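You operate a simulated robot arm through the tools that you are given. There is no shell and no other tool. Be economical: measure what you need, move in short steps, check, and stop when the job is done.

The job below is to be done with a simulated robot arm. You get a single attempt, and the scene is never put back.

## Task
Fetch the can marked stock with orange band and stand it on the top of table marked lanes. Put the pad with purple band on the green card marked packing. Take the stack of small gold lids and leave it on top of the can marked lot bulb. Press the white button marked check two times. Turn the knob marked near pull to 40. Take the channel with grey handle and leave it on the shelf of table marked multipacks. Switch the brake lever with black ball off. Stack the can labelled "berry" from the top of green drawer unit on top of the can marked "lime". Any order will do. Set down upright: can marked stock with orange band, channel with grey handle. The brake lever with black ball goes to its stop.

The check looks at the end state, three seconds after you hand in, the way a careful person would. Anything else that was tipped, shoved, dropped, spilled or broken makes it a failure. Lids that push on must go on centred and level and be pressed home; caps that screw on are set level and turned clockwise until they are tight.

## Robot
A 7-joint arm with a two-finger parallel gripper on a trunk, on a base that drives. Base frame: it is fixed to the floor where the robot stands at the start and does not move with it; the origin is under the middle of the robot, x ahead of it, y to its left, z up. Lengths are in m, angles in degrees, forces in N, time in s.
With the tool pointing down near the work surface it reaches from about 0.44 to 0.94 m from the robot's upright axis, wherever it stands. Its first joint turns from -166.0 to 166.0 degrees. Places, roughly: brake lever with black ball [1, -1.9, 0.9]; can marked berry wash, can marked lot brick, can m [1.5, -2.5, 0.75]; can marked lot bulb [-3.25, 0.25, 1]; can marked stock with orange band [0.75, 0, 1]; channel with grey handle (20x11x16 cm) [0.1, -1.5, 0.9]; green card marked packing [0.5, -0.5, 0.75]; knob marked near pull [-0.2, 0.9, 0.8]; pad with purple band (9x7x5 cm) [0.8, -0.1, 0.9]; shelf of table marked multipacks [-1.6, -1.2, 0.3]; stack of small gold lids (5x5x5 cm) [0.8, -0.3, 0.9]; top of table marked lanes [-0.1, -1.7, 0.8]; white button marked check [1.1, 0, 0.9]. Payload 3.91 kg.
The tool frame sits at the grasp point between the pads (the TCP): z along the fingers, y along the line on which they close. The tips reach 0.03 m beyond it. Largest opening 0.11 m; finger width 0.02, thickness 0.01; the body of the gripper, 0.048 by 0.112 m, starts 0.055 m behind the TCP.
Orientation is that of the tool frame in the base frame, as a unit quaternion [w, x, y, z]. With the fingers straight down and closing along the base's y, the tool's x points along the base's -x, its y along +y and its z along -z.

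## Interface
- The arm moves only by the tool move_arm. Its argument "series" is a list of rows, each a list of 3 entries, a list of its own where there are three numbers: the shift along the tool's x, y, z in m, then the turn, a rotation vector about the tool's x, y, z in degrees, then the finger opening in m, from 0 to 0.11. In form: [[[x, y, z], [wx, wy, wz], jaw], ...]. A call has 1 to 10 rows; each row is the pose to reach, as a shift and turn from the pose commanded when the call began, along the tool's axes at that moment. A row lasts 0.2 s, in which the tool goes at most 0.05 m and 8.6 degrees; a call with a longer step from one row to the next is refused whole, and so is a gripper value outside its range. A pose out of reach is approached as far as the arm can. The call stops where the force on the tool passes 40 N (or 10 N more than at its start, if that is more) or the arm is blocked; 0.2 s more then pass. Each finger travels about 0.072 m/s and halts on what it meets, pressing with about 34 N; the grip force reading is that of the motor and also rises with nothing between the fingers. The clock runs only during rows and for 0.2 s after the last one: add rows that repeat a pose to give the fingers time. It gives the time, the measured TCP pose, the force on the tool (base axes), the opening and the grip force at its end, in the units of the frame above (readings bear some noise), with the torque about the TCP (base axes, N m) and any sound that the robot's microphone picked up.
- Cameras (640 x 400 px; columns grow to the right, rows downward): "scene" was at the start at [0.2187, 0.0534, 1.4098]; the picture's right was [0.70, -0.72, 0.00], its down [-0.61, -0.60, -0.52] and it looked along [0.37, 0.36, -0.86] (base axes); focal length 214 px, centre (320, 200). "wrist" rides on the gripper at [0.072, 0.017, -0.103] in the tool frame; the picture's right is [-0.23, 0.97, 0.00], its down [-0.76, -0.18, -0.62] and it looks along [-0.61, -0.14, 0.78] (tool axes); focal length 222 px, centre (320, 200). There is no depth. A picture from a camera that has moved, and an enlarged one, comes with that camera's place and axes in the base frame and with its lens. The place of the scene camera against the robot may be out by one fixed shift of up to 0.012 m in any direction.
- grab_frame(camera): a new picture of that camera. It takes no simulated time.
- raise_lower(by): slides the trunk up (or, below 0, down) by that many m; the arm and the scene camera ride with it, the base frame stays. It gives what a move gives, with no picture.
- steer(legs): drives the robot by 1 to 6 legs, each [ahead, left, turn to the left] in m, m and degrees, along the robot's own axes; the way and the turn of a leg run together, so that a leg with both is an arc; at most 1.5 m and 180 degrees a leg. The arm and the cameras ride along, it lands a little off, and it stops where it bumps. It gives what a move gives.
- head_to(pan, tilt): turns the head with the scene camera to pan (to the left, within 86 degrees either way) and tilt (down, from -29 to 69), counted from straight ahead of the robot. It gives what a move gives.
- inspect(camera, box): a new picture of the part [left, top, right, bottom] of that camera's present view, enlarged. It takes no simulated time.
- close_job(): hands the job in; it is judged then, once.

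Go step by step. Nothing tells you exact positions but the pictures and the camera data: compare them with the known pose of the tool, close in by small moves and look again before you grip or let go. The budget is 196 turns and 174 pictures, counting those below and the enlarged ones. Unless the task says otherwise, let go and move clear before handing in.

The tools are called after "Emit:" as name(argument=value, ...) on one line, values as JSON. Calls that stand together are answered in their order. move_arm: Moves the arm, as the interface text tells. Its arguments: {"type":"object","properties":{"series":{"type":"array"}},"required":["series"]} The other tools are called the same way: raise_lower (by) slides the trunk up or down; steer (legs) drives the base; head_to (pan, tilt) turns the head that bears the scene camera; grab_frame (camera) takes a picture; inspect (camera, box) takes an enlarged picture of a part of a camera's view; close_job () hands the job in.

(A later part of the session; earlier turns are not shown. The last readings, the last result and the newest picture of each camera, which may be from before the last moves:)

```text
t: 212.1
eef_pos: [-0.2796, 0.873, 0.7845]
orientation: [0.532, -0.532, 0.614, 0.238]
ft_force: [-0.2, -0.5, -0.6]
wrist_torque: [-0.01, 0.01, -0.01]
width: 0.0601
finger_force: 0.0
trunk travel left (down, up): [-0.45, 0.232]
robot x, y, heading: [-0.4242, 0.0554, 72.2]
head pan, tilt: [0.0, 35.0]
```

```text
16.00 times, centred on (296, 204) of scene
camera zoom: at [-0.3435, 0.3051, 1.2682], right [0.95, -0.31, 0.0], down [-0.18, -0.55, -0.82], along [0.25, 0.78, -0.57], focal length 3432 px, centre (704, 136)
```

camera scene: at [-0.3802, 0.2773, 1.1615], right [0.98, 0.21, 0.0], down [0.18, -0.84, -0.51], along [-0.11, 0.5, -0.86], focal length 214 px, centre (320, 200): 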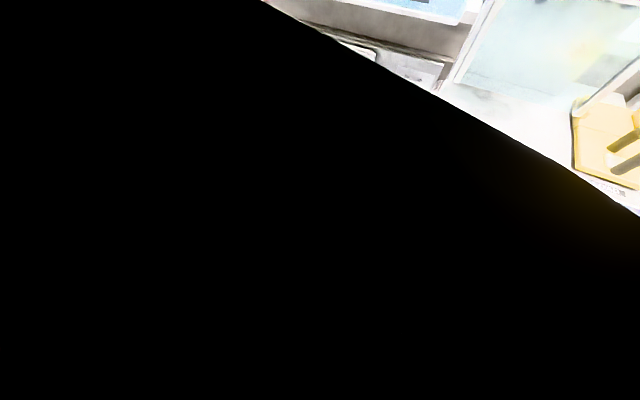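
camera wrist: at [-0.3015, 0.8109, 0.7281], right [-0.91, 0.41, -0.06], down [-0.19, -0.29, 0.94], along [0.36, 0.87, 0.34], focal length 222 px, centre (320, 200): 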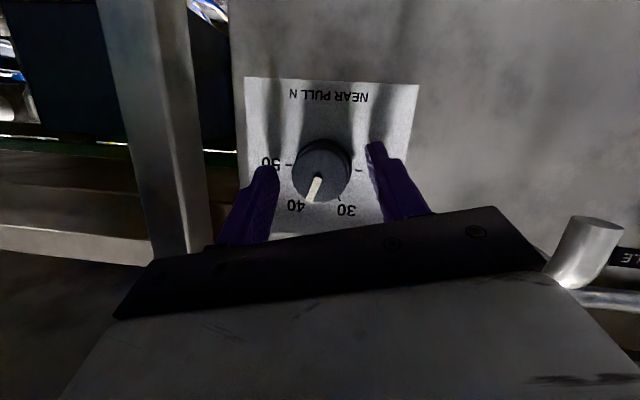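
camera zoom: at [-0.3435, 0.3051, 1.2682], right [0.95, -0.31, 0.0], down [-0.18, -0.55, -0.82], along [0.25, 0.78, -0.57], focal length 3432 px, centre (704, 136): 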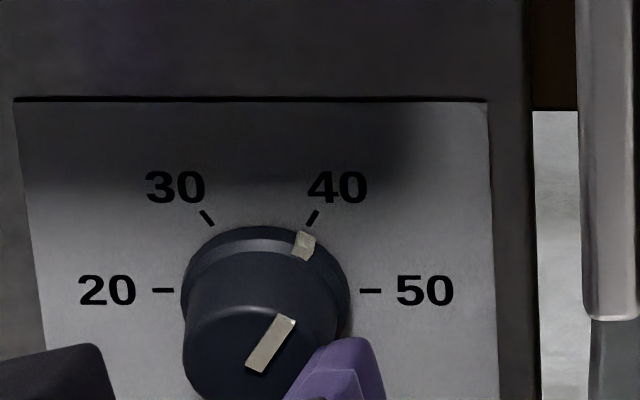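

Both views agree: 61.6° against 60°, a reading of about 39.7, which is right at the 40 mark. I'll back out and restore the hand to vertical.

Emit:
steer(legs=[[-0.5, 0, 0]])

Emit:
move_arm(series=[[[-0.01, 0, -0.005], [-1.6, 7.8, 0.9], 0.06], [[-0.02, 0, -0.01], [-3.3, 15.5, 1.9], 0.06], [[-0.03, 0, -0.015], [-4.9, 23.3, 2.8], 0.06], [[-0.04, 0, -0.02], [-6.5, 31.1, 3.8], 0.06], [[-0.05, 0, -0.025], [-8.2, 38.8, 4.7], 0.06], [[-0.06, 0, -0.03], [-9.8, 46.6, 5.7], 0.06], [[-0.07, 0, -0.03], [-11.4, 54.4, 6.6], 0.06], [[-0.08, 0, -0.03], [-13.1, 62.1, 7.6], 0.06], [[-0.08, 0, -0.03], [-14.7, 69.9, 8.5], 0.06]])

Emit:
raise_lower(by=0.2)

```text
t: 215.1
eef_pos: [-0.4311, 0.4002, 0.7834]
orientation: [0.532, -0.532, 0.615, 0.237]
ft_force: [0.3, -0.6, 0.2]
wrist_torque: [-0.02, 0.0, -0.02]
width: 0.06
finger_force: 0.0
trunk travel left (down, up): [-0.45, 0.232]
robot x, y, heading: [-0.5739, -0.4187, 72.4]
head pan, tilt: [0.0, 35.0]
```

```text
t: 217.1
eef_pos: [-0.4528, 0.4068, 0.8666]
orientation: [-0.001, -0.586, 0.81, -0.002]
ft_force: [0.5, 0.4, 0.8]
wrist_torque: [0.01, 0.0, -0.01]
width: 0.0599
finger_force: 0.1
trunk travel left (down, up): [-0.45, 0.232]
robot x, y, heading: [-0.575, -0.4183, 72.2]
head pan, tilt: [0.0, 35.0]
```

```text
t: 219.2
eef_pos: [-0.4541, 0.4074, 1.0666]
orientation: [0.0, -0.587, 0.81, -0.001]
ft_force: [-0.1, 0.7, 0.5]
wrist_torque: [-0.02, 0.03, 0.02]
width: 0.06
finger_force: 0.0
trunk travel left (down, up): [-0.65, 0.032]
robot x, y, heading: [-0.5792, -0.4165, 72.3]
head pan, tilt: [0.0, 35.0]
```

Next, the gold lids. I'll retract and raise the arm, turn to face the main table and drive there.

Emit:
move_arm(series=[[[0.04, 0, -0.015], [0, 0, 0], 0.06], [[0.08, 0, -0.03], [0, 0, 0], 0.06], [[0.12, 0, -0.045], [0, 0, 0], 0.06], [[0.16, 0, -0.06], [0, 0, 0], 0.06], [[0.2, 0, -0.07], [0, 0, 0], 0.06], [[0.23, 0, -0.08], [0, 0, 0], 0.08]])

Emit:
steer(legs=[[0, 0, -90.3], [0, 0.5, 0], [0.5, 0.02, 0]])

Emit:
head_to(pan=0, tilt=40)

Emit:
grab_frame(camera="scene")

```text
t: 220.6
eef_pos: [-0.5252, 0.1893, 1.1484]
orientation: [0.0, -0.586, 0.81, 0.0]
ft_force: [0.6, -1.8, 0.5]
wrist_torque: [-0.01, 0.0, 0.01]
width: 0.0799
finger_force: 0.1
trunk travel left (down, up): [-0.65, 0.032]
robot x, y, heading: [-0.5716, -0.416, 72.2]
head pan, tilt: [0.0, 35.0]
```

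```text
t: 231.5
eef_pos: [0.6764, -0.1315, 1.147]
orientation: [0.0, 0.161, 0.987, -0.001]
ft_force: [-0.1, -0.2, 0.1]
wrist_torque: [-0.04, -0.03, -0.02]
width: 0.0802
finger_force: 0.1
trunk travel left (down, up): [-0.65, 0.032]
robot x, y, heading: [0.0676, -0.0777, -18.1]
head pan, tilt: [0.0, 35.0]
```

```text
t: 232.2
eef_pos: [0.6755, -0.1328, 1.1481]
orientation: [-0.001, 0.16, 0.987, -0.001]
ft_force: [0.0, -0.5, -0.8]
wrist_torque: [-0.03, 0.0, 0.0]
width: 0.08
finger_force: 0.0
trunk travel left (down, up): [-0.65, 0.032]
robot x, y, heading: [0.0682, -0.0808, -18.1]
head pan, tilt: [0.0, 40.0]
```

```text
41 pictures are left
camera scene: at [0.3083, -0.1531, 1.4607], right [-0.31, -0.95, 0.0], down [-0.61, 0.2, -0.77], along [0.73, -0.24, -0.64], focal length 214 px, centre (320, 200)
```

scene: 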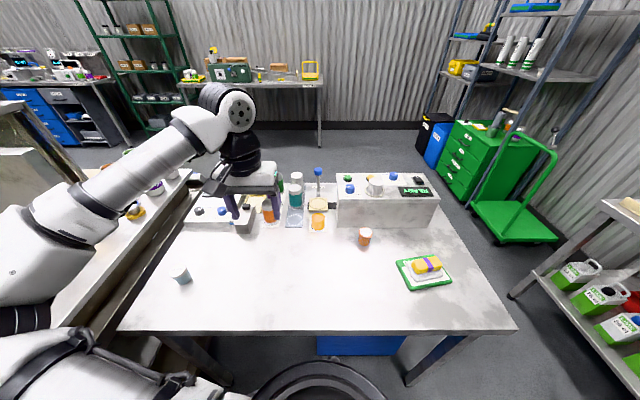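

The pad is still on its card. Lids are at (0.835, -0.318), about 7 cm from the tall box, so I'll turn the gripper ~85° to close front-to-back and hover above them.

Emit:
move_arm(series=[[[-0.02, -0.012, 0], [0, 0, 8.5], 0.08], [[-0.04, -0.025, 0], [0, 0, 17], 0.08], [[-0.062, -0.038, 0], [0, 0, 25.5], 0.08], [[-0.083, -0.05, 0.01], [0, 0, 34], 0.08], [[-0.104, -0.063, 0.02], [0, 0, 42.5], 0.08], [[-0.125, -0.076, 0.03], [0, 0, 51], 0.08], [[-0.146, -0.089, 0.04], [0, 0, 59.5], 0.08], [[-0.167, -0.101, 0.05], [0, 0, 68], 0.08], [[-0.188, -0.114, 0.06], [0, 0, 76.5], 0.08], [[-0.207, -0.126, 0.06], [0, 0, 85], 0.08]])

Emit:
grab_frame(camera="wrist")

Emit:
inspect(camera="scene", box=[240, 140, 400, 260])

```text
t: 234.4
eef_pos: [0.5746, -0.4595, 0.9852]
orientation: [-0.001, 0.77, 0.638, 0.001]
ft_force: [0.3, -0.7, 0.2]
wrist_torque: [0.04, 0.01, -0.01]
width: 0.0798
finger_force: 0.1
out of reach, approached as far as the arm can: row 5, 6, 7, 8, 9, 10
trunk travel left (down, up): [-0.65, 0.032]
robot x, y, heading: [0.0657, -0.0769, -18.1]
head pan, tilt: [0.0, 40.0]
```

```text
40 pictures are left
camera wrist: at [0.6051, -0.3914, 1.0875], right [0.91, -0.4, 0.0], down [-0.32, -0.72, 0.62], along [-0.25, -0.57, -0.78], focal length 222 px, centre (320, 200)
```

wrist: 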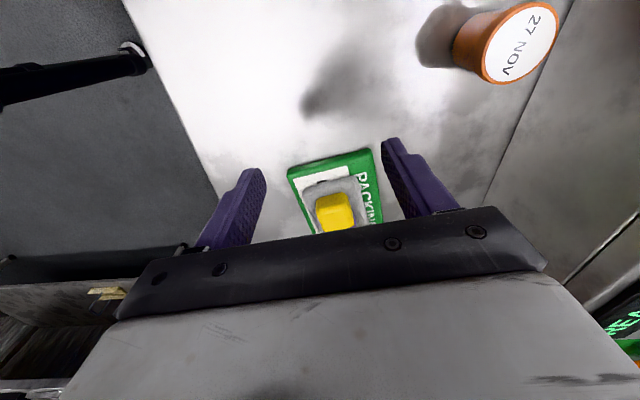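

```text
3.33 times, centred on (320, 200) of scene
camera zoom: at [0.308, -0.1553, 1.4606], right [-0.31, -0.95, 0.0], down [-0.61, 0.2, -0.77], along [0.73, -0.24, -0.64], focal length 715 px, centre (320, 200)
```

zoom: 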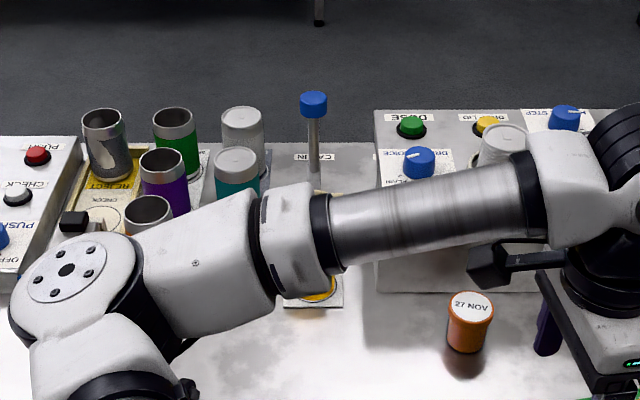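

The wrist limit swung the hand away over the pad, with no contact. I'll lift, then go to the lids with only a moderate turn, away from that limit.

Emit:
move_arm(series=[[[0, 0, -0.045], [0, 0, 0], 0.08], [[0, 0, -0.09], [0, 0, 0], 0.08], [[0.02, 0.025, -0.115], [0, 0, -7], 0.08], [[0.047, 0.055, -0.115], [0, 0, -15], 0.08], [[0.075, 0.09, -0.115], [0, 0, -23], 0.08], [[0.103, 0.125, -0.115], [0, 0, -31], 0.08], [[0.131, 0.16, -0.115], [0, 0, -38], 0.08], [[0.159, 0.195, -0.115], [0, 0, -45], 0.08], [[0.187, 0.229, -0.115], [0, 0, -52], 0.08], [[0.187, 0.229, -0.115], [0, 0, -52], 0.08]])

Emit:
grab_frame(camera="wrist")

```text
t: 236.6
eef_pos: [0.8457, -0.3249, 1.0975]
orientation: [-0.003, 0.428, 0.904, -0.001]
ft_force: [0.3, 0.3, 0.5]
wrist_torque: [0.02, -0.03, -0.02]
width: 0.0799
finger_force: 0.0
out of reach, approached as far as the arm can: row 1, 2, 9, 10
trunk travel left (down, up): [-0.65, 0.032]
robot x, y, heading: [0.0669, -0.0797, -17.7]
head pan, tilt: [0.0, 40.0]
```

```text
38 pictures are left
camera wrist: at [0.813, -0.2572, 1.1995], right [0.9, 0.44, -0.01], down [0.35, -0.7, 0.62], along [0.27, -0.56, -0.78], focal length 222 px, centre (320, 200)
```

wrist: 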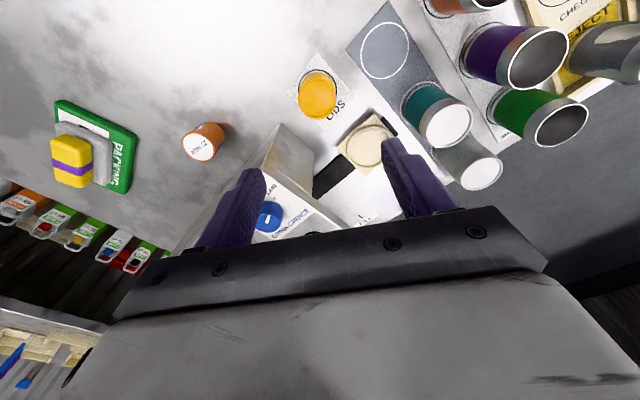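

Lids at (0.840, -0.326), nearly below. I'll descend partway, past the box top, and check clearance.

Emit:
move_arm(series=[[[0.0024, -0.0045, 0.03], [0, 0, 0], 0.07], [[0.0024, -0.0045, 0.07], [0, 0, 0], 0.07], [[0.0024, -0.0045, 0.11], [0, 0, 0], 0.07], [[0.0024, -0.0045, 0.14], [0, 0, 0], 0.07], [[0.0024, -0.0045, 0.14], [0, 0, 0], 0.07]])

Emit:
grab_frame(camera="wrist")

```text
t: 237.8
eef_pos: [0.8389, -0.3227, 0.9566]
orientation: [0.0, 0.434, 0.901, -0.001]
ft_force: [0.6, -0.6, -1.0]
wrist_torque: [-0.01, 0.02, -0.02]
width: 0.0702
finger_force: 0.1
trunk travel left (down, up): [-0.65, 0.032]
robot x, y, heading: [0.0642, -0.0828, -18.0]
head pan, tilt: [0.0, 40.0]
```

```text
37 pictures are left
camera wrist: at [0.8077, -0.2563, 1.0589], right [0.9, 0.43, 0.0], down [0.34, -0.71, 0.62], along [0.27, -0.56, -0.78], focal length 222 px, centre (320, 200)
```

wrist: 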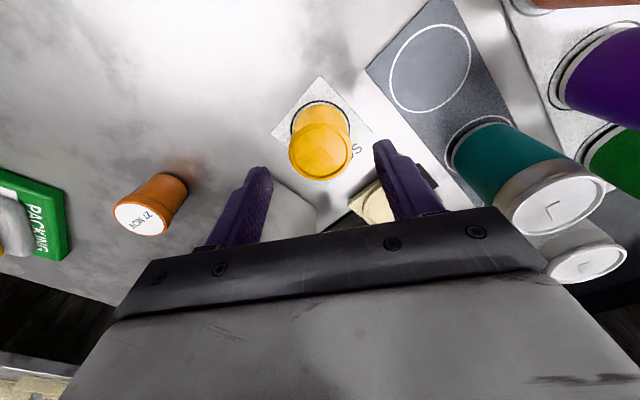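

Centred over the lids with clearance on both sides. I'll descend and grip.

Emit:
move_arm(series=[[[0, 0, 0.03], [0, 0, 0], 0.07], [[0, 0, 0.058], [0, 0, 0], 0.07], [[0, 0, 0.058], [0, 0, 0], 0.055], [[0, 0, 0.058], [0, 0, 0], 0.04], [[0, 0, 0.058], [0, 0, 0], 0.035], [[0, 0, 0.058], [0, 0, 0], 0.035]])

Emit:
move_arm(series=[[[0, 0, -0.03], [0, 0, 0], 0.035], [[0, 0, -0.07], [0, 0, 0], 0.035], [[0, 0, -0.11], [0, 0, 0], 0.035], [[0, 0, -0.15], [0, 0, 0], 0.035], [[0, 0, -0.19], [0, 0, 0], 0.035]])

Emit:
grab_frame(camera="wrist")

```text
t: 239.2
eef_pos: [0.8403, -0.3246, 0.8996]
orientation: [0.0, 0.434, 0.901, 0.0]
ft_force: [-0.1, 0.6, -0.1]
wrist_torque: [-0.05, 0.01, 0.01]
width: 0.0464
finger_force: 34.5
trunk travel left (down, up): [-0.65, 0.032]
robot x, y, heading: [0.0685, -0.0808, -18.2]
head pan, tilt: [0.0, 40.0]
```

```text
t: 240.4
eef_pos: [0.8387, -0.3219, 1.0904]
orientation: [-0.002, 0.435, 0.9, -0.002]
ft_force: [-0.3, -0.4, 0.0]
wrist_torque: [-0.02, 0.01, 0.0]
width: 0.0466
finger_force: 33.8
trunk travel left (down, up): [-0.65, 0.032]
robot x, y, heading: [0.0686, -0.0794, -17.9]
head pan, tilt: [0.0, 40.0]
```

```text
36 pictures are left
camera wrist: at [0.8082, -0.2558, 1.1921], right [0.9, 0.43, 0.0], down [0.34, -0.71, 0.62], along [0.27, -0.56, -0.78], focal length 222 px, centre (320, 200)
```

wrist: 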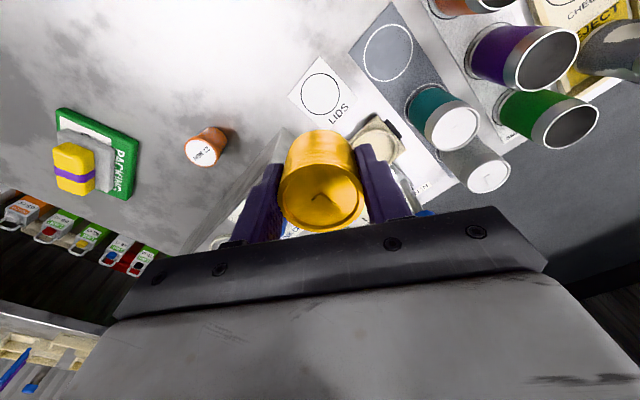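

The whole stack is held. I'll retract, back off, turn right through 166° to face the far table, and drive part of the way.

Emit:
move_arm(series=[[[0.03, 0.0, 0], [0, 0, -5], 0.035], [[0.06, 0.0, 0], [0, 0, -10], 0.035], [[0.09, 0.0, 0], [0, 0, -15], 0.035], [[0.12, 0.0, 0], [0, 0, -20], 0.035], [[0.15, 0.0, 0], [0, 0, -25], 0.035], [[0.18, 0, 0], [0, 0, -30], 0.035]])

Emit:
steer(legs=[[-0.35, 0, 0], [0, 0, -166], [1.4, 0, 0]])

Emit:
head_to(pan=-15, tilt=25)

Emit:
grab_frame(camera="scene")

```text
t: 241.8
eef_pos: [0.73, -0.185, 1.0897]
orientation: [-0.001, 0.185, 0.983, -0.001]
ft_force: [-0.3, 0.5, 0.3]
wrist_torque: [0.0, -0.03, -0.01]
width: 0.0465
finger_force: 34.3
trunk travel left (down, up): [-0.65, 0.032]
robot x, y, heading: [0.0683, -0.0824, -17.8]
head pan, tilt: [0.0, 40.0]
```

```text
t: 257.6
eef_pos: [-2.3235, 0.15, 1.0889]
orientation: [0.0, 0.996, -0.092, 0.001]
ft_force: [-1.3, -0.9, 0.2]
wrist_torque: [0.03, 0.0, 0.01]
width: 0.0461
finger_force: 34.3
trunk travel left (down, up): [-0.65, 0.032]
robot x, y, heading: [-1.6541, 0.1773, 172.9]
head pan, tilt: [0.0, 40.0]
```

```text
t: 258.4
eef_pos: [-2.3235, 0.149, 1.09]
orientation: [-0.001, 0.996, -0.092, 0.001]
ft_force: [0.2, 0.6, -0.7]
wrist_torque: [0.01, -0.01, 0.0]
width: 0.0461
finger_force: 34.2
trunk travel left (down, up): [-0.65, 0.032]
robot x, y, heading: [-1.6488, 0.1716, 172.9]
head pan, tilt: [-15.0, 25.0]
```

```text
35 pictures are left
camera scene: at [-1.9056, 0.2348, 1.4839], right [0.38, 0.93, 0.0], down [0.39, -0.16, -0.91], along [-0.84, 0.34, -0.42], focal length 214 px, centre (320, 200)
```

scene: 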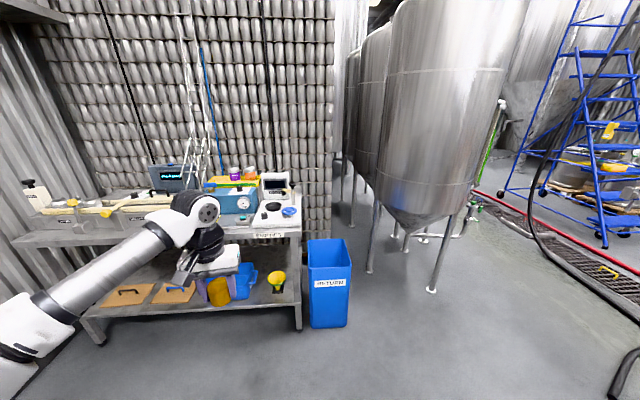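

Emit:
inspect(camera="scene", box=[190, 145, 310, 225])

```text
5.00 times, centred on (250, 185) of scene
camera zoom: at [-1.9056, 0.2348, 1.4839], right [0.38, 0.93, 0.0], down [0.39, -0.16, -0.91], along [-0.84, 0.34, -0.42], focal length 1072 px, centre (670, 275)
```

zoom: 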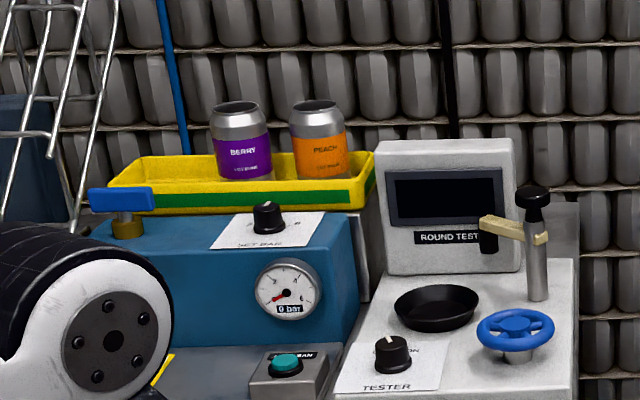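

Emit:
inspect(camera="scene", box=[226, 160, 260, 182])

```text
16.00 times, centred on (243, 171) of scene
camera zoom: at [-1.9056, 0.2348, 1.4839], right [0.38, 0.93, 0.0], down [0.39, -0.16, -0.91], along [-0.84, 0.34, -0.42], focal length 3432 px, centre (1552, 664)
```

zoom: 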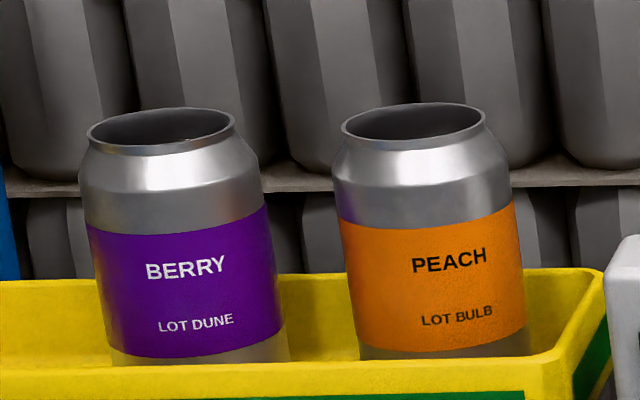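

The target is the right-hand open can, PEACH LOT BULB, in the yellow tray with its top at z≈1.12. I'll raise the arm, turn square to that table and approach partway.

Emit:
move_arm(series=[[[0, 0, -0.04], [0, 0, 0], 0.035], [[0, 0, -0.08], [0, 0, 0], 0.035], [[0, 0, -0.12], [0, 0, 0], 0.035], [[0, 0, -0.16], [0, 0, 0], 0.035]])

Emit:
steer(legs=[[0, 0, -11], [0, 0.3, 0], [0.5, 0, 0]])

Emit:
head_to(pan=-10, tilt=25)

Emit:
grab_frame(camera="scene")

```text
t: 259.4
eef_pos: [-2.3222, 0.151, 1.2499]
orientation: [0.0, 0.996, -0.093, 0.002]
ft_force: [1.2, -0.3, 0.5]
wrist_torque: [-0.02, 0.01, 0.0]
width: 0.0459
finger_force: 34.3
trunk travel left (down, up): [-0.65, 0.032]
robot x, y, heading: [-1.6535, 0.1773, 172.8]
head pan, tilt: [-15.0, 25.0]
```

```text
t: 265.6
eef_pos: [-2.8848, 0.1515, 1.2486]
orientation: [0.0, 0.982, -0.189, 0.002]
ft_force: [-0.2, 0.6, -0.8]
wrist_torque: [0.02, 0.01, 0.0]
width: 0.046
finger_force: 33.8
trunk travel left (down, up): [-0.65, 0.032]
robot x, y, heading: [-2.2185, 0.0423, 161.6]
head pan, tilt: [-15.0, 25.0]
```

```text
t: 266.3
eef_pos: [-2.8843, 0.151, 1.2485]
orientation: [0.0, 0.982, -0.188, 0.002]
ft_force: [-0.7, -0.2, -2.0]
wrist_torque: [0.0, -0.01, 0.0]
width: 0.0461
finger_force: 33.6
trunk travel left (down, up): [-0.65, 0.032]
robot x, y, heading: [-2.2265, 0.0405, 161.5]
head pan, tilt: [-10.0, 25.0]
```

```text
32 pictures are left
camera scene: at [-2.4641, 0.1456, 1.484], right [0.48, 0.88, 0.0], down [0.37, -0.2, -0.91], along [-0.8, 0.43, -0.42], focal length 214 px, centre (320, 200)
```

scene: 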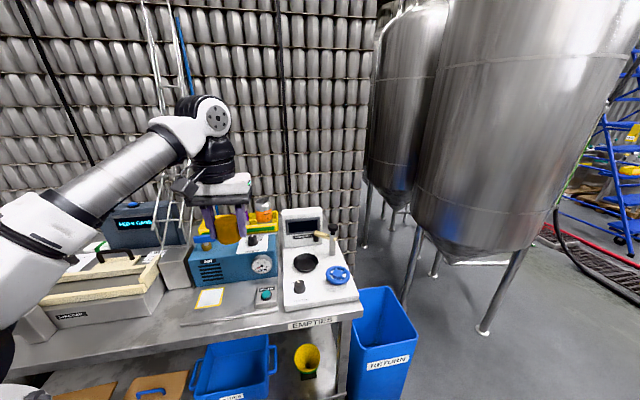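

Emit:
inspect(camera="scene", box=[180, 180, 300, 260])

Emit:
grab_frame(camera="wrist")

```text
5.00 times, centred on (240, 220) of scene
camera zoom: at [-2.4641, 0.1456, 1.484], right [0.48, 0.88, 0.0], down [0.37, -0.2, -0.91], along [-0.8, 0.43, -0.42], focal length 1072 px, centre (720, 100)
```

zoom: 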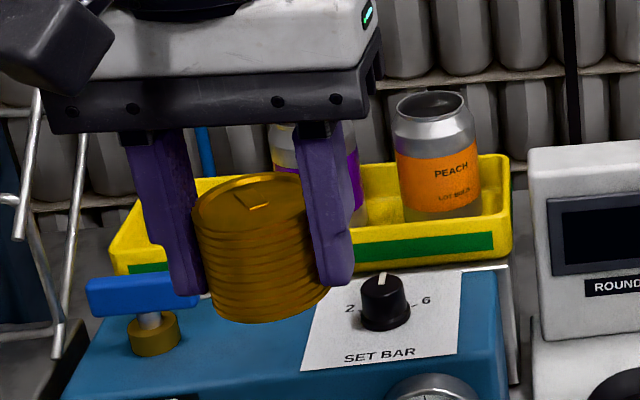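

```text
30 pictures are left
camera wrist: at [-2.8235, 0.1086, 1.3518], right [-0.57, -0.82, 0.0], down [-0.64, 0.45, 0.62], along [-0.51, 0.36, -0.78], focal length 222 px, centre (320, 200)
```

wrist: 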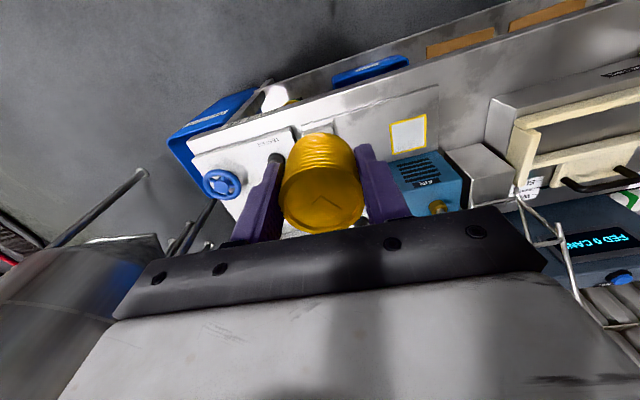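

Triangulated can top: (-3.266, 0.307, 1.119). I'll drive 0.25 m ahead and then position the stack above it.

Emit:
steer(legs=[[0.25, 0, 0]])

```text
t: 268.1
eef_pos: [-3.1241, 0.2306, 1.2471]
orientation: [0.0, 0.982, -0.188, 0.0]
ft_force: [-0.5, -0.2, -0.6]
wrist_torque: [0.01, -0.03, -0.01]
width: 0.0462
finger_force: 33.8
trunk travel left (down, up): [-0.65, 0.032]
robot x, y, heading: [-2.4595, 0.1212, 161.6]
head pan, tilt: [-10.0, 25.0]
```

Emit:
move_arm(series=[[[-0.04, -0.004, 0], [0, 0, 0], 0.035], [[-0.08, -0.009, 0], [0, 0, 0], 0.035], [[-0.12, -0.013, 0], [0, 0, 0], 0.035], [[-0.161, -0.0174, 0], [0, 0, 0], 0.035], [[-0.161, -0.0174, 0.03], [0, 0, 0], 0.035], [[-0.161, -0.0174, 0.045], [0, 0, 0], 0.035], [[-0.161, -0.0174, 0.045], [0, 0, 0], 0.035]])

Emit:
inspect(camera="scene", box=[200, 170, 320, 250])

Emit:
grab_frame(camera="wrist")

```text
t: 269.7
eef_pos: [-3.2667, 0.3058, 1.2033]
orientation: [-0.001, 0.982, -0.188, 0.002]
ft_force: [-0.5, 0.2, -0.4]
wrist_torque: [-0.01, -0.02, -0.03]
width: 0.0462
finger_force: 33.6
trunk travel left (down, up): [-0.65, 0.032]
robot x, y, heading: [-2.4616, 0.126, 161.7]
head pan, tilt: [-10.0, 25.0]
```

```text
5.00 times, centred on (260, 210) of scene
camera zoom: at [-2.7033, 0.2246, 1.484], right [0.47, 0.88, 0.0], down [0.37, -0.2, -0.91], along [-0.8, 0.43, -0.42], focal length 1072 px, centre (620, 150)
```

zoom: 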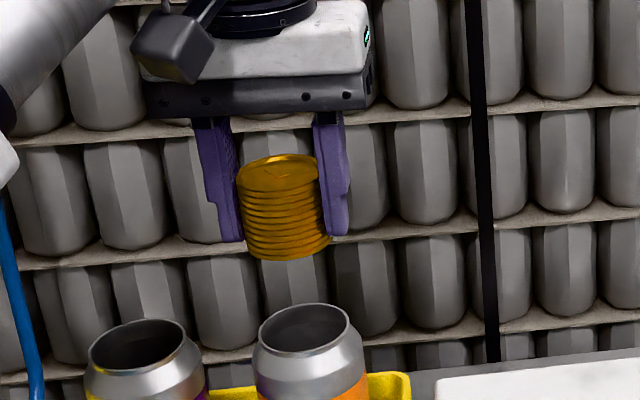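

```text
28 pictures are left
camera wrist: at [-3.2062, 0.2629, 1.3075], right [-0.57, -0.82, 0.0], down [-0.64, 0.45, 0.62], along [-0.51, 0.36, -0.78], focal length 222 px, centre (320, 200)
```

wrist: 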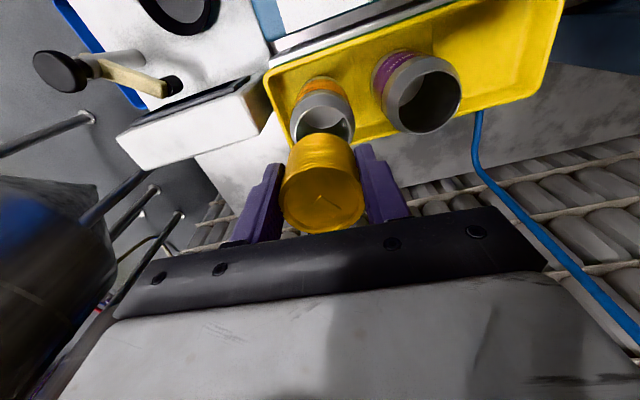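

The stack hovers just above the can. I'll zoom the wrist view for fine alignment.

Emit:
inspect(camera="wrist", box=[260, 60, 400, 150])

```text
4.44 times, centred on (330, 105) of wrist
camera zoom: at [-3.2062, 0.2629, 1.3075], right [-0.57, -0.82, 0.0], down [-0.64, 0.45, 0.62], along [-0.51, 0.36, -0.78], focal length 987 px, centre (276, 622)
```

zoom: 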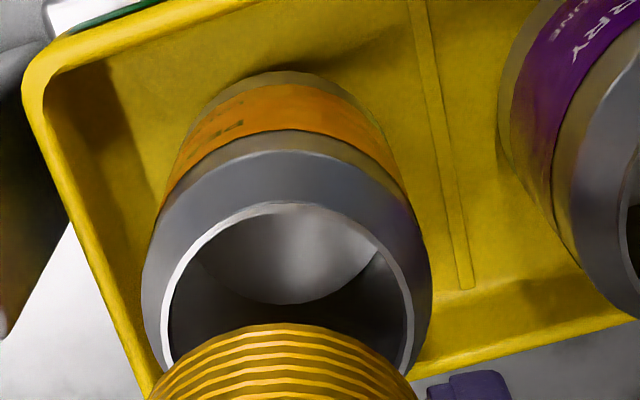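

Aligned within about 3 mm. I'll lower gently to contact.

Emit:
move_arm(series=[[[-0.002, -0.001, 0.02], [0, 0, 0], 0.035], [[-0.002, -0.001, 0.04], [0, 0, 0], 0.035], [[-0.002, -0.001, 0.044], [0, 0, 0], 0.035], [[-0.002, -0.001, 0.048], [0, 0, 0], 0.035], [[-0.002, -0.001, 0.051], [0, 0, 0], 0.035]])

Emit:
inspect(camera="scene", box=[200, 190, 320, 270])

```text
t: 270.9
eef_pos: [-3.2705, 0.3088, 1.1547]
orientation: [-0.001, 0.982, -0.189, 0.002]
ft_force: [0.4, 0.5, -0.5]
wrist_torque: [-0.01, 0.0, 0.01]
width: 0.0459
finger_force: 34.2
trunk travel left (down, up): [-0.65, 0.032]
robot x, y, heading: [-2.4577, 0.1211, 161.6]
head pan, tilt: [-10.0, 25.0]
```

```text
5.00 times, centred on (260, 230) of scene
camera zoom: at [-2.7034, 0.2248, 1.484], right [0.47, 0.88, 0.0], down [0.37, -0.2, -0.91], along [-0.8, 0.43, -0.42], focal length 1072 px, centre (620, 50)
```

zoom: 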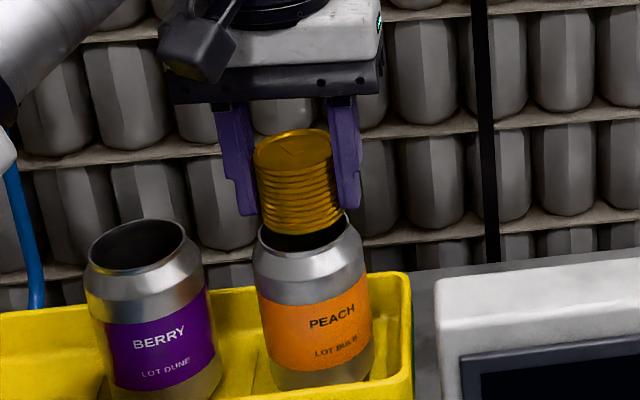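

Nearly touching. Lowering in 1.5 mm steps.

Emit:
move_arm(series=[[[0, 0, 0.0015], [0, 0, 0], 0.035], [[0, 0, 0.003], [0, 0, 0], 0.035], [[0, 0, 0.0045], [0, 0, 0], 0.035], [[0, 0, 0.006], [0, 0, 0], 0.035]])

```text
t: 271.9
eef_pos: [-3.2688, 0.3068, 1.1474]
orientation: [-0.001, 0.982, -0.188, 0.001]
ft_force: [-0.1, 0.7, -1.0]
wrist_torque: [-0.02, 0.04, 0.04]
width: 0.0459
finger_force: 33.7
trunk travel left (down, up): [-0.65, 0.032]
robot x, y, heading: [-2.459, 0.1262, 161.8]
head pan, tilt: [-10.0, 25.0]
```

Emit:
move_arm(series=[[[0, 0, 0.0015], [0, 0, 0], 0.035], [[0, 0, 0.003], [0, 0, 0], 0.035], [[0, 0, 0.0045], [0, 0, 0], 0.035]])

Emit:
inspect(camera="scene", box=[240, 200, 290, 240])

```text
t: 272.7
eef_pos: [-3.268, 0.3083, 1.1424]
orientation: [-0.001, 0.982, -0.189, 0.0]
ft_force: [-0.1, 0.7, -0.4]
wrist_torque: [0.01, 0.01, -0.02]
width: 0.0462
finger_force: 34.5
trunk travel left (down, up): [-0.65, 0.032]
robot x, y, heading: [-2.4647, 0.1205, 161.5]
head pan, tilt: [-10.0, 25.0]
```

```text
10.00 times, centred on (265, 220) of scene
camera zoom: at [-2.7034, 0.2248, 1.484], right [0.47, 0.88, 0.0], down [0.37, -0.2, -0.91], along [-0.8, 0.43, -0.42], focal length 2145 px, centre (870, 0)
```

zoom: 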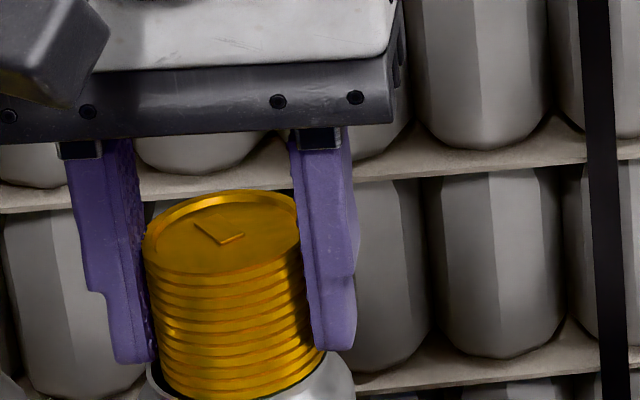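

Emit:
move_arm(series=[[[0, 0, 0.0015], [0, 0, 0], 0.035], [[0, 0, 0.003], [0, 0, 0], 0.035], [[0, 0, 0.0045], [0, 0, 0], 0.035], [[0, 0, 0.006], [0, 0, 0], 0.035]])

Emit:
inspect(camera="scene", box=[240, 205, 290, 245])

```text
t: 273.7
eef_pos: [-3.267, 0.3078, 1.1405]
orientation: [-0.001, 0.982, -0.188, -0.002]
ft_force: [-2.4, 0.1, 25.9]
wrist_torque: [0.09, 0.33, -0.03]
width: 0.046
finger_force: 34.3
trunk travel left (down, up): [-0.65, 0.032]
robot x, y, heading: [-2.4638, 0.1222, 161.7]
head pan, tilt: [-10.0, 25.0]
```

```text
10.00 times, centred on (265, 225) of scene
camera zoom: at [-2.7007, 0.2242, 1.4849], right [0.47, 0.88, 0.0], down [0.37, -0.2, -0.91], along [-0.8, 0.43, -0.42], focal length 2145 px, centre (870, -50)
```

zoom: 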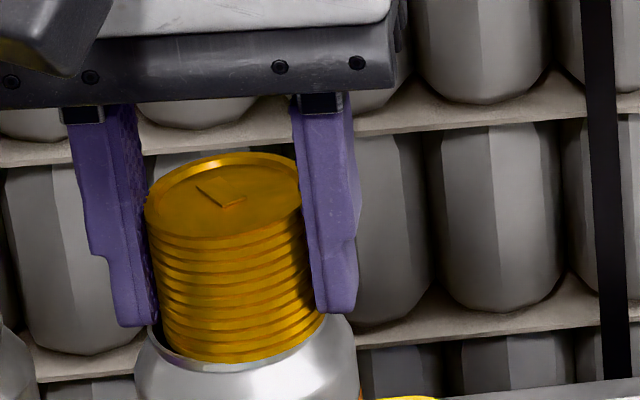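

Firm contact on the rim, and well centred. I'll ease off, open gently and rise.

Emit:
move_arm(series=[[[0, 0, -0.0035], [0, 0, 0], 0.035], [[0, 0, -0.0035], [0, 0, 0], 0.045], [[0, 0, -0.0035], [0, 0, 0], 0.055], [[0, 0, -0.0035], [0, 0, 0], 0.07], [[0, 0, -0.0035], [0, 0, 0], 0.08], [[0, 0, -0.03], [0, 0, 0], 0.08], [[0, 0, -0.07], [0, 0, 0], 0.08], [[0, 0, -0.11], [0, 0, 0], 0.08]])

Emit:
inspect(camera="scene", box=[215, 190, 305, 260])

```text
t: 275.5
eef_pos: [-3.2653, 0.308, 1.2479]
orientation: [-0.001, 0.982, -0.188, 0.001]
ft_force: [-0.3, 0.2, 0.1]
wrist_torque: [-0.02, 0.01, 0.0]
width: 0.08
finger_force: 0.0
trunk travel left (down, up): [-0.65, 0.032]
robot x, y, heading: [-2.4557, 0.1239, 162.0]
head pan, tilt: [-10.0, 25.0]
```

```text
5.71 times, centred on (260, 225) of scene
camera zoom: at [-2.7028, 0.2251, 1.484], right [0.47, 0.88, 0.0], down [0.37, -0.2, -0.91], along [-0.8, 0.43, -0.42], focal length 1226 px, centre (663, 57)
```

zoom: 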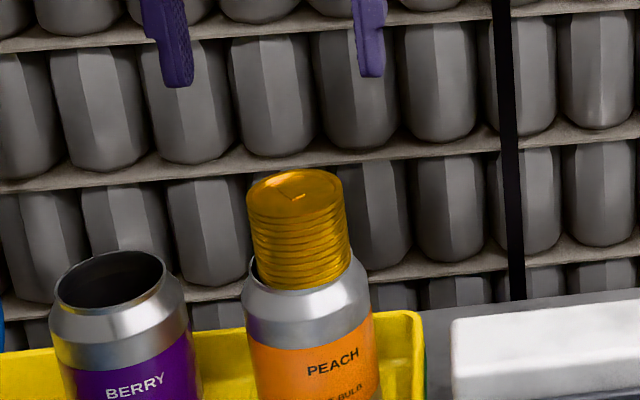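

The lids stand on the can. Next the brake lever: I'll retract, back off, turn around and drive to the corridor between the main and lanes tables.

Emit:
move_arm(series=[[[0.045, 0, 0], [0, 0, 0], 0.06], [[0.09, 0, 0], [0, 0, 0], 0.04], [[0.135, 0, 0], [0, 0, 0], 0.03], [[0.18, 0, 0], [0, 0, 0], 0.03], [[0.22, 0, 0], [0, 0, 0], 0.03]])

Emit:
steer(legs=[[-0.4, 0, 0], [0, 0, 180], [1.2, -0.29, 0], [0.6, 0, 0]])

```text
t: 276.7
eef_pos: [-3.0606, 0.2272, 1.2487]
orientation: [-0.002, 0.982, -0.189, 0.001]
ft_force: [-0.1, 0.1, 0.2]
wrist_torque: [-0.01, -0.01, -0.01]
width: 0.03
finger_force: 0.1
trunk travel left (down, up): [-0.65, 0.032]
robot x, y, heading: [-2.4638, 0.1195, 161.8]
head pan, tilt: [-10.0, 25.0]
```

```text
t: 291.6
eef_pos: [-0.5541, -0.8307, 1.2474]
orientation: [0.0, 0.225, 0.974, -0.001]
ft_force: [0.1, 0.9, -0.9]
wrist_torque: [-0.02, 0.0, -0.01]
width: 0.0298
finger_force: 0.1
trunk travel left (down, up): [-0.65, 0.032]
robot x, y, heading: [-1.1484, -0.6801, -22.9]
head pan, tilt: [-10.0, 25.0]
stopped in leg 3: the robot was blocked; the commanded pose is now the measured one
```

It bumped the multipacks table front because I drifted right. I'll shift left, straighten and continue along the corridor.

Emit:
steer(legs=[[0, 0.11, 0], [0, 0, 4.9], [1.1, 0, 0]])

Emit:
head_to(pan=-20, tilt=25)

Emit:
grab_frame(camera="scene")

```text
t: 298.9
eef_pos: [0.55, -1.0112, 1.2472]
orientation: [-0.001, 0.183, 0.983, -0.001]
ft_force: [0.3, 0.7, -0.6]
wrist_torque: [0.04, -0.02, -0.03]
width: 0.0299
finger_force: 0.0
trunk travel left (down, up): [-0.65, 0.032]
robot x, y, heading: [-0.0535, -0.9123, -17.5]
head pan, tilt: [-10.0, 25.0]
```

```text
t: 299.6
eef_pos: [0.549, -1.0117, 1.2474]
orientation: [-0.001, 0.183, 0.983, -0.001]
ft_force: [0.4, -0.6, 0.1]
wrist_torque: [0.02, 0.0, -0.02]
width: 0.03
finger_force: 0.1
trunk travel left (down, up): [-0.65, 0.032]
robot x, y, heading: [-0.0524, -0.9086, -17.8]
head pan, tilt: [-20.0, 25.0]
```

```text
22 pictures are left
camera scene: at [0.1816, -1.0138, 1.484], right [-0.61, -0.79, 0.0], down [-0.33, 0.26, -0.91], along [0.72, -0.55, -0.42], focal length 214 px, centre (320, 200)
```

scene: 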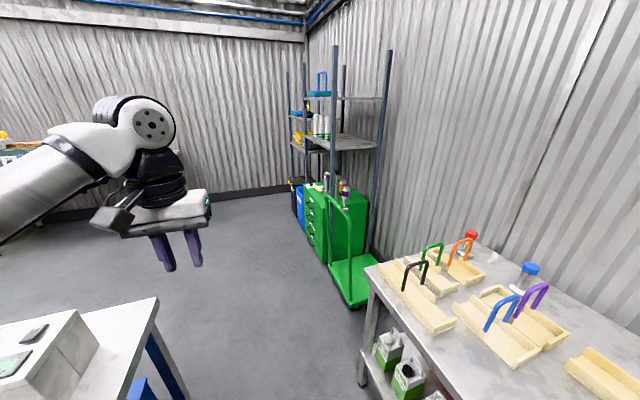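

Emit:
inspect(camera="scene", box=[295, 165, 385, 235])

```text
5.71 times, centred on (340, 200) of scene
camera zoom: at [0.1816, -1.0138, 1.484], right [-0.61, -0.79, 0.0], down [-0.33, 0.26, -0.91], along [0.72, -0.55, -0.42], focal length 1226 px, centre (206, 200)
```

zoom: 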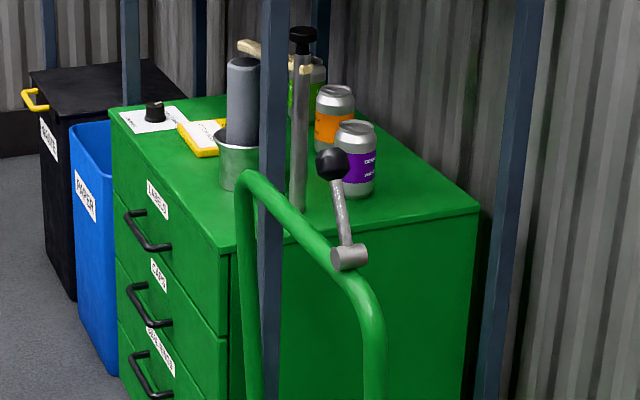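

The lever's pivot is near (1.0, -1.83, 0.89), with the ball above it. I'll drive up alongside, turn toward it and look for its labels.

Emit:
steer(legs=[[0.68, 0, 0], [0, 0, -42]])

Emit:
head_to(pan=-15, tilt=35)

Emit:
grab_frame(camera="scene")

```text
t: 305.4
eef_pos: [0.9683, -1.5979, 1.2479]
orientation: [-0.001, 0.527, 0.85, -0.001]
ft_force: [0.0, -0.4, 0.1]
wrist_torque: [-0.04, -0.02, -0.01]
width: 0.0299
finger_force: 0.2
trunk travel left (down, up): [-0.65, 0.032]
robot x, y, heading: [0.5927, -1.1184, -60.4]
head pan, tilt: [-20.0, 25.0]
```

```text
t: 306.1
eef_pos: [0.9678, -1.598, 1.2462]
orientation: [-0.001, 0.528, 0.849, -0.001]
ft_force: [-1.0, -0.2, 0.3]
wrist_torque: [-0.01, 0.01, -0.02]
width: 0.0301
finger_force: 0.0
trunk travel left (down, up): [-0.65, 0.032]
robot x, y, heading: [0.5916, -1.1165, -60.3]
head pan, tilt: [-15.0, 35.0]
```

```text
20 pictures are left
camera scene: at [0.6982, -1.344, 1.4683], right [-0.97, -0.25, 0.0], down [-0.15, 0.55, -0.82], along [0.21, -0.79, -0.57], focal length 214 px, centre (320, 200)
```

scene: 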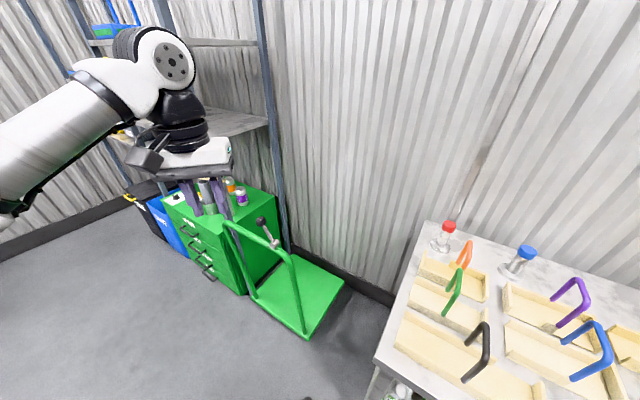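

Emit:
inspect(camera="scene", box=[215, 195, 305, 265])

Emit:
grab_frame(camera="wrist")

```text
5.71 times, centred on (260, 230) of scene
camera zoom: at [0.6982, -1.344, 1.4683], right [-0.97, -0.25, 0.0], down [-0.15, 0.55, -0.82], along [0.21, -0.79, -0.57], focal length 1226 px, centre (663, 29)
```

zoom: 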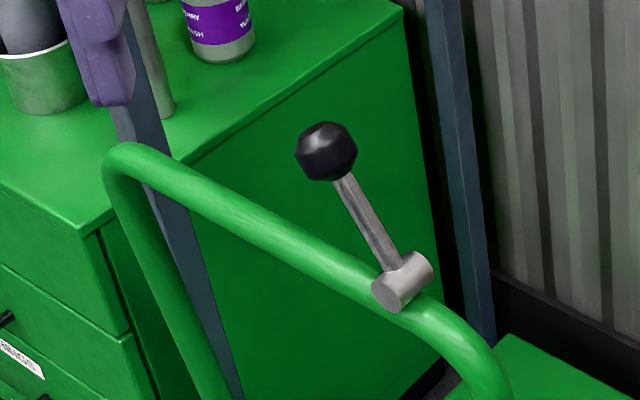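

```text
18 pictures are left
camera wrist: at [0.9511, -1.5262, 1.3504], right [0.97, 0.23, 0.0], down [0.18, -0.76, 0.62], along [0.14, -0.61, -0.78], focal length 222 px, centre (320, 200)
```

wrist: 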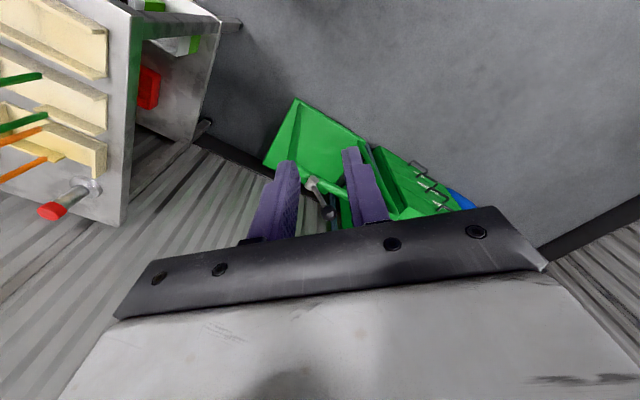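

The lever leans 28° along the bar toward the far side: pivot (0.994, -1.823, 0.897), ball (1.038, -1.836, 0.984). It should swing to the opposite stop. I'll reposition the base so the gripper can straddle the ball along its swing direction.

Emit:
steer(legs=[[0, 0, -40], [0.047, 0.347, 0]])

```text
t: 311.3
eef_pos: [0.899, -1.8358, 1.2472]
orientation: [-0.001, 0.788, 0.615, 0.001]
ft_force: [-0.8, -0.2, 0.8]
wrist_torque: [-0.02, -0.02, 0.01]
width: 0.0299
finger_force: 0.1
trunk travel left (down, up): [-0.65, 0.032]
robot x, y, heading: [0.9221, -1.2225, -100.8]
head pan, tilt: [-15.0, 35.0]
```

Emit:
move_arm(series=[[[0.01, 0.04, 0.02], [0, 0, 2], 0.05], [[0.02, 0.08, 0.04], [0, 0, 4], 0.07], [[0.03, 0.12, 0.06], [0, 0, 4], 0.07], [[0.034, 0.135, 0.1], [0, 0, 4], 0.07], [[0.034, 0.135, 0.14], [0, 0, 4], 0.07], [[0.034, 0.135, 0.17], [0, 0, 4], 0.07], [[0.034, 0.135, 0.17], [0, 0, 4], 0.07]])

Emit:
grab_frame(camera="wrist")

```text
t: 312.9
eef_pos: [1.038, -1.8381, 1.0777]
orientation: [-0.001, 0.81, 0.587, 0.0]
ft_force: [0.2, -0.9, -0.1]
wrist_torque: [0.0, 0.0, 0.0]
width: 0.0701
finger_force: 0.1
trunk travel left (down, up): [-0.65, 0.032]
robot x, y, heading: [0.9207, -1.2276, -100.7]
head pan, tilt: [-15.0, 35.0]
```

```text
17 pictures are left
camera wrist: at [1.077, -1.7742, 1.1802], right [0.85, -0.52, 0.0], down [-0.41, -0.67, 0.62], along [-0.32, -0.53, -0.78], focal length 222 px, centre (320, 200)
```

wrist: 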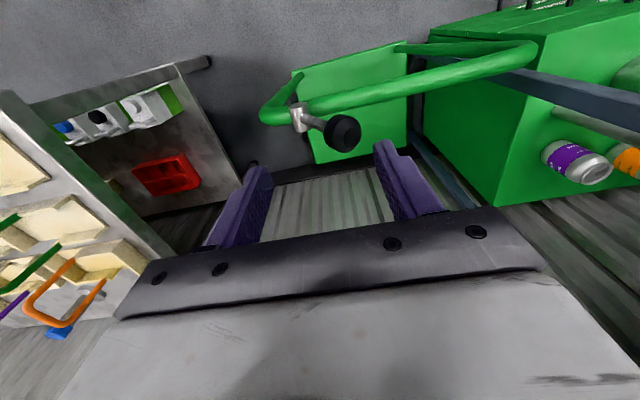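

Ball is at (1.053, -1.850). I'll lower so the fingers straddle it, then sweep toward the opposite side.

Emit:
move_arm(series=[[[-0.0067, 0.018, 0.03], [0, 0, 0], 0.075], [[-0.0067, 0.018, 0.06], [0, 0, 0], 0.075], [[-0.0067, 0.018, 0.093], [0, 0, 0], 0.075], [[-0.0067, 0.0, 0.093], [0, 0, 0], 0.06], [[-0.0067, -0.02, 0.09], [0, 0, 0], 0.06], [[-0.0067, -0.04, 0.088], [0, 0, 0], 0.06], [[-0.0067, -0.06, 0.088], [0, 0, 0], 0.06]])

Emit:
grab_frame(camera="wrist")

```text
t: 314.5
eef_pos: [0.9776, -1.8248, 0.9901]
orientation: [-0.001, 0.81, 0.587, 0.0]
ft_force: [-1.9, 0.5, 0.3]
wrist_torque: [0.0, -0.02, -0.02]
width: 0.0603
finger_force: 0.5
trunk travel left (down, up): [-0.65, 0.032]
robot x, y, heading: [0.9259, -1.2277, -100.8]
head pan, tilt: [-15.0, 35.0]
```

```text
16 pictures are left
camera wrist: at [1.0167, -1.7605, 1.0919], right [0.85, -0.52, 0.0], down [-0.4, -0.67, 0.62], along [-0.32, -0.53, -0.78], focal length 222 px, centre (320, 200)
```

wrist: 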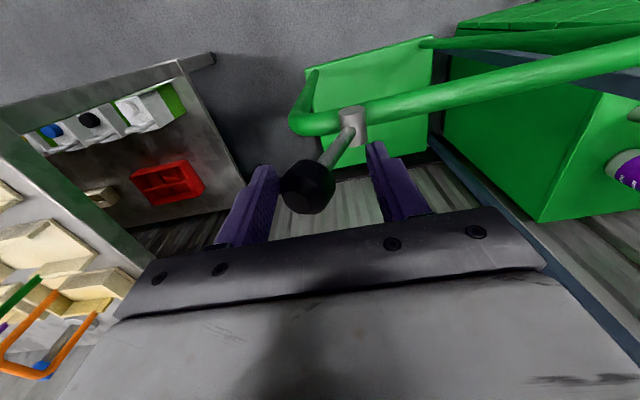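

The lever has swung over. I'll push on further until it's firmly at its stop.

Emit:
move_arm(series=[[[0, -0.012, 0], [0, 0, 0], 0.06], [[0, -0.024, 0], [0, 0, 0], 0.06], [[0, -0.036, 0], [0, 0, 0], 0.06], [[0, -0.044, 0], [0, 0, 0], 0.06], [[0, -0.052, 0], [0, 0, 0], 0.06]])

Emit:
grab_frame(camera="wrist")

```text
t: 315.7
eef_pos: [0.9399, -1.8111, 0.9904]
orientation: [0.004, 0.804, 0.595, 0.004]
ft_force: [24.8, -12.0, -10.7]
wrist_torque: [-0.19, -0.34, 0.13]
width: 0.0734
finger_force: 13.3
trunk travel left (down, up): [-0.65, 0.032]
robot x, y, heading: [0.926, -1.2264, -100.6]
head pan, tilt: [-15.0, 35.0]
stopped in row 5: the force on the tool passed its limit at 42 N (the readings are from after the stop); the commanded pose is now the measured one
```

```text
15 pictures are left
camera wrist: at [0.9764, -1.7475, 1.0925], right [0.86, -0.5, 0.01], down [-0.4, -0.68, 0.62], along [-0.3, -0.54, -0.78], focal length 222 px, centre (320, 200)
```

wrist: 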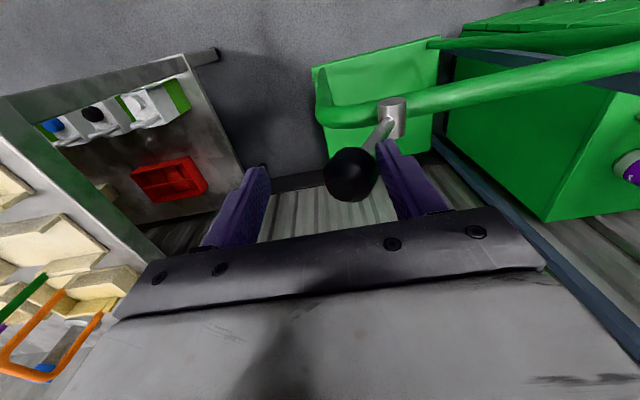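

The lever is firmly at its stop, about 29° the other way. I'll release, lift clear and look toward the drawer unit.

Emit:
move_arm(series=[[[0, 0.012, 0], [0, 0, 0], 0.08], [[0, 0.006, -0.03], [0, 0, 0], 0.08], [[0, 0.006, -0.07], [0, 0, 0], 0.08], [[0, 0.006, -0.11], [0, 0, 0], 0.08], [[0, 0.006, -0.15], [0, 0, 0], 0.08], [[0, 0.006, -0.19], [0, 0, 0], 0.08], [[0, -0.04, -0.22], [0, 0, 0], 0.08], [[0, -0.08, -0.22], [0, 0, 0], 0.08]])

Emit:
head_to(pan=40, tilt=25)

Emit:
grab_frame(camera="scene")

```text
refused: row 7 steps farther than a row can; nothing moved
```

```text
t: 317.0
eef_pos: [0.9374, -1.8111, 0.9904]
orientation: [0.004, 0.806, 0.592, 0.003]
ft_force: [34.6, -10.2, -9.1]
wrist_torque: [-0.07, -0.56, 0.39]
width: 0.078
finger_force: 18.5
trunk travel left (down, up): [-0.65, 0.032]
robot x, y, heading: [0.9264, -1.2268, -100.7]
head pan, tilt: [40.0, 25.0]
```

```text
14 pictures are left
camera scene: at [0.942, -1.4693, 1.4836], right [-0.87, -0.49, 0.0], down [-0.21, 0.37, -0.91], along [0.44, -0.79, -0.42], focal length 214 px, centre (320, 200)
```

scene: 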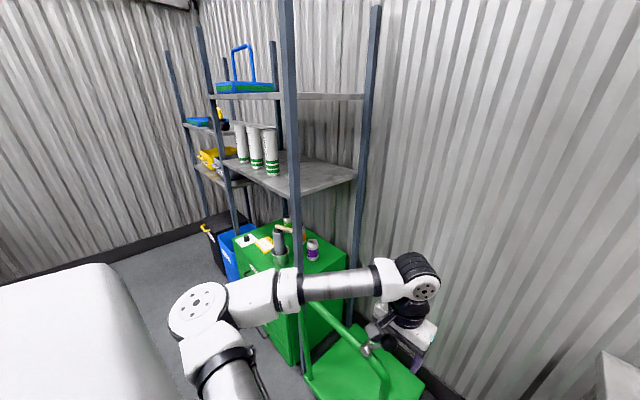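

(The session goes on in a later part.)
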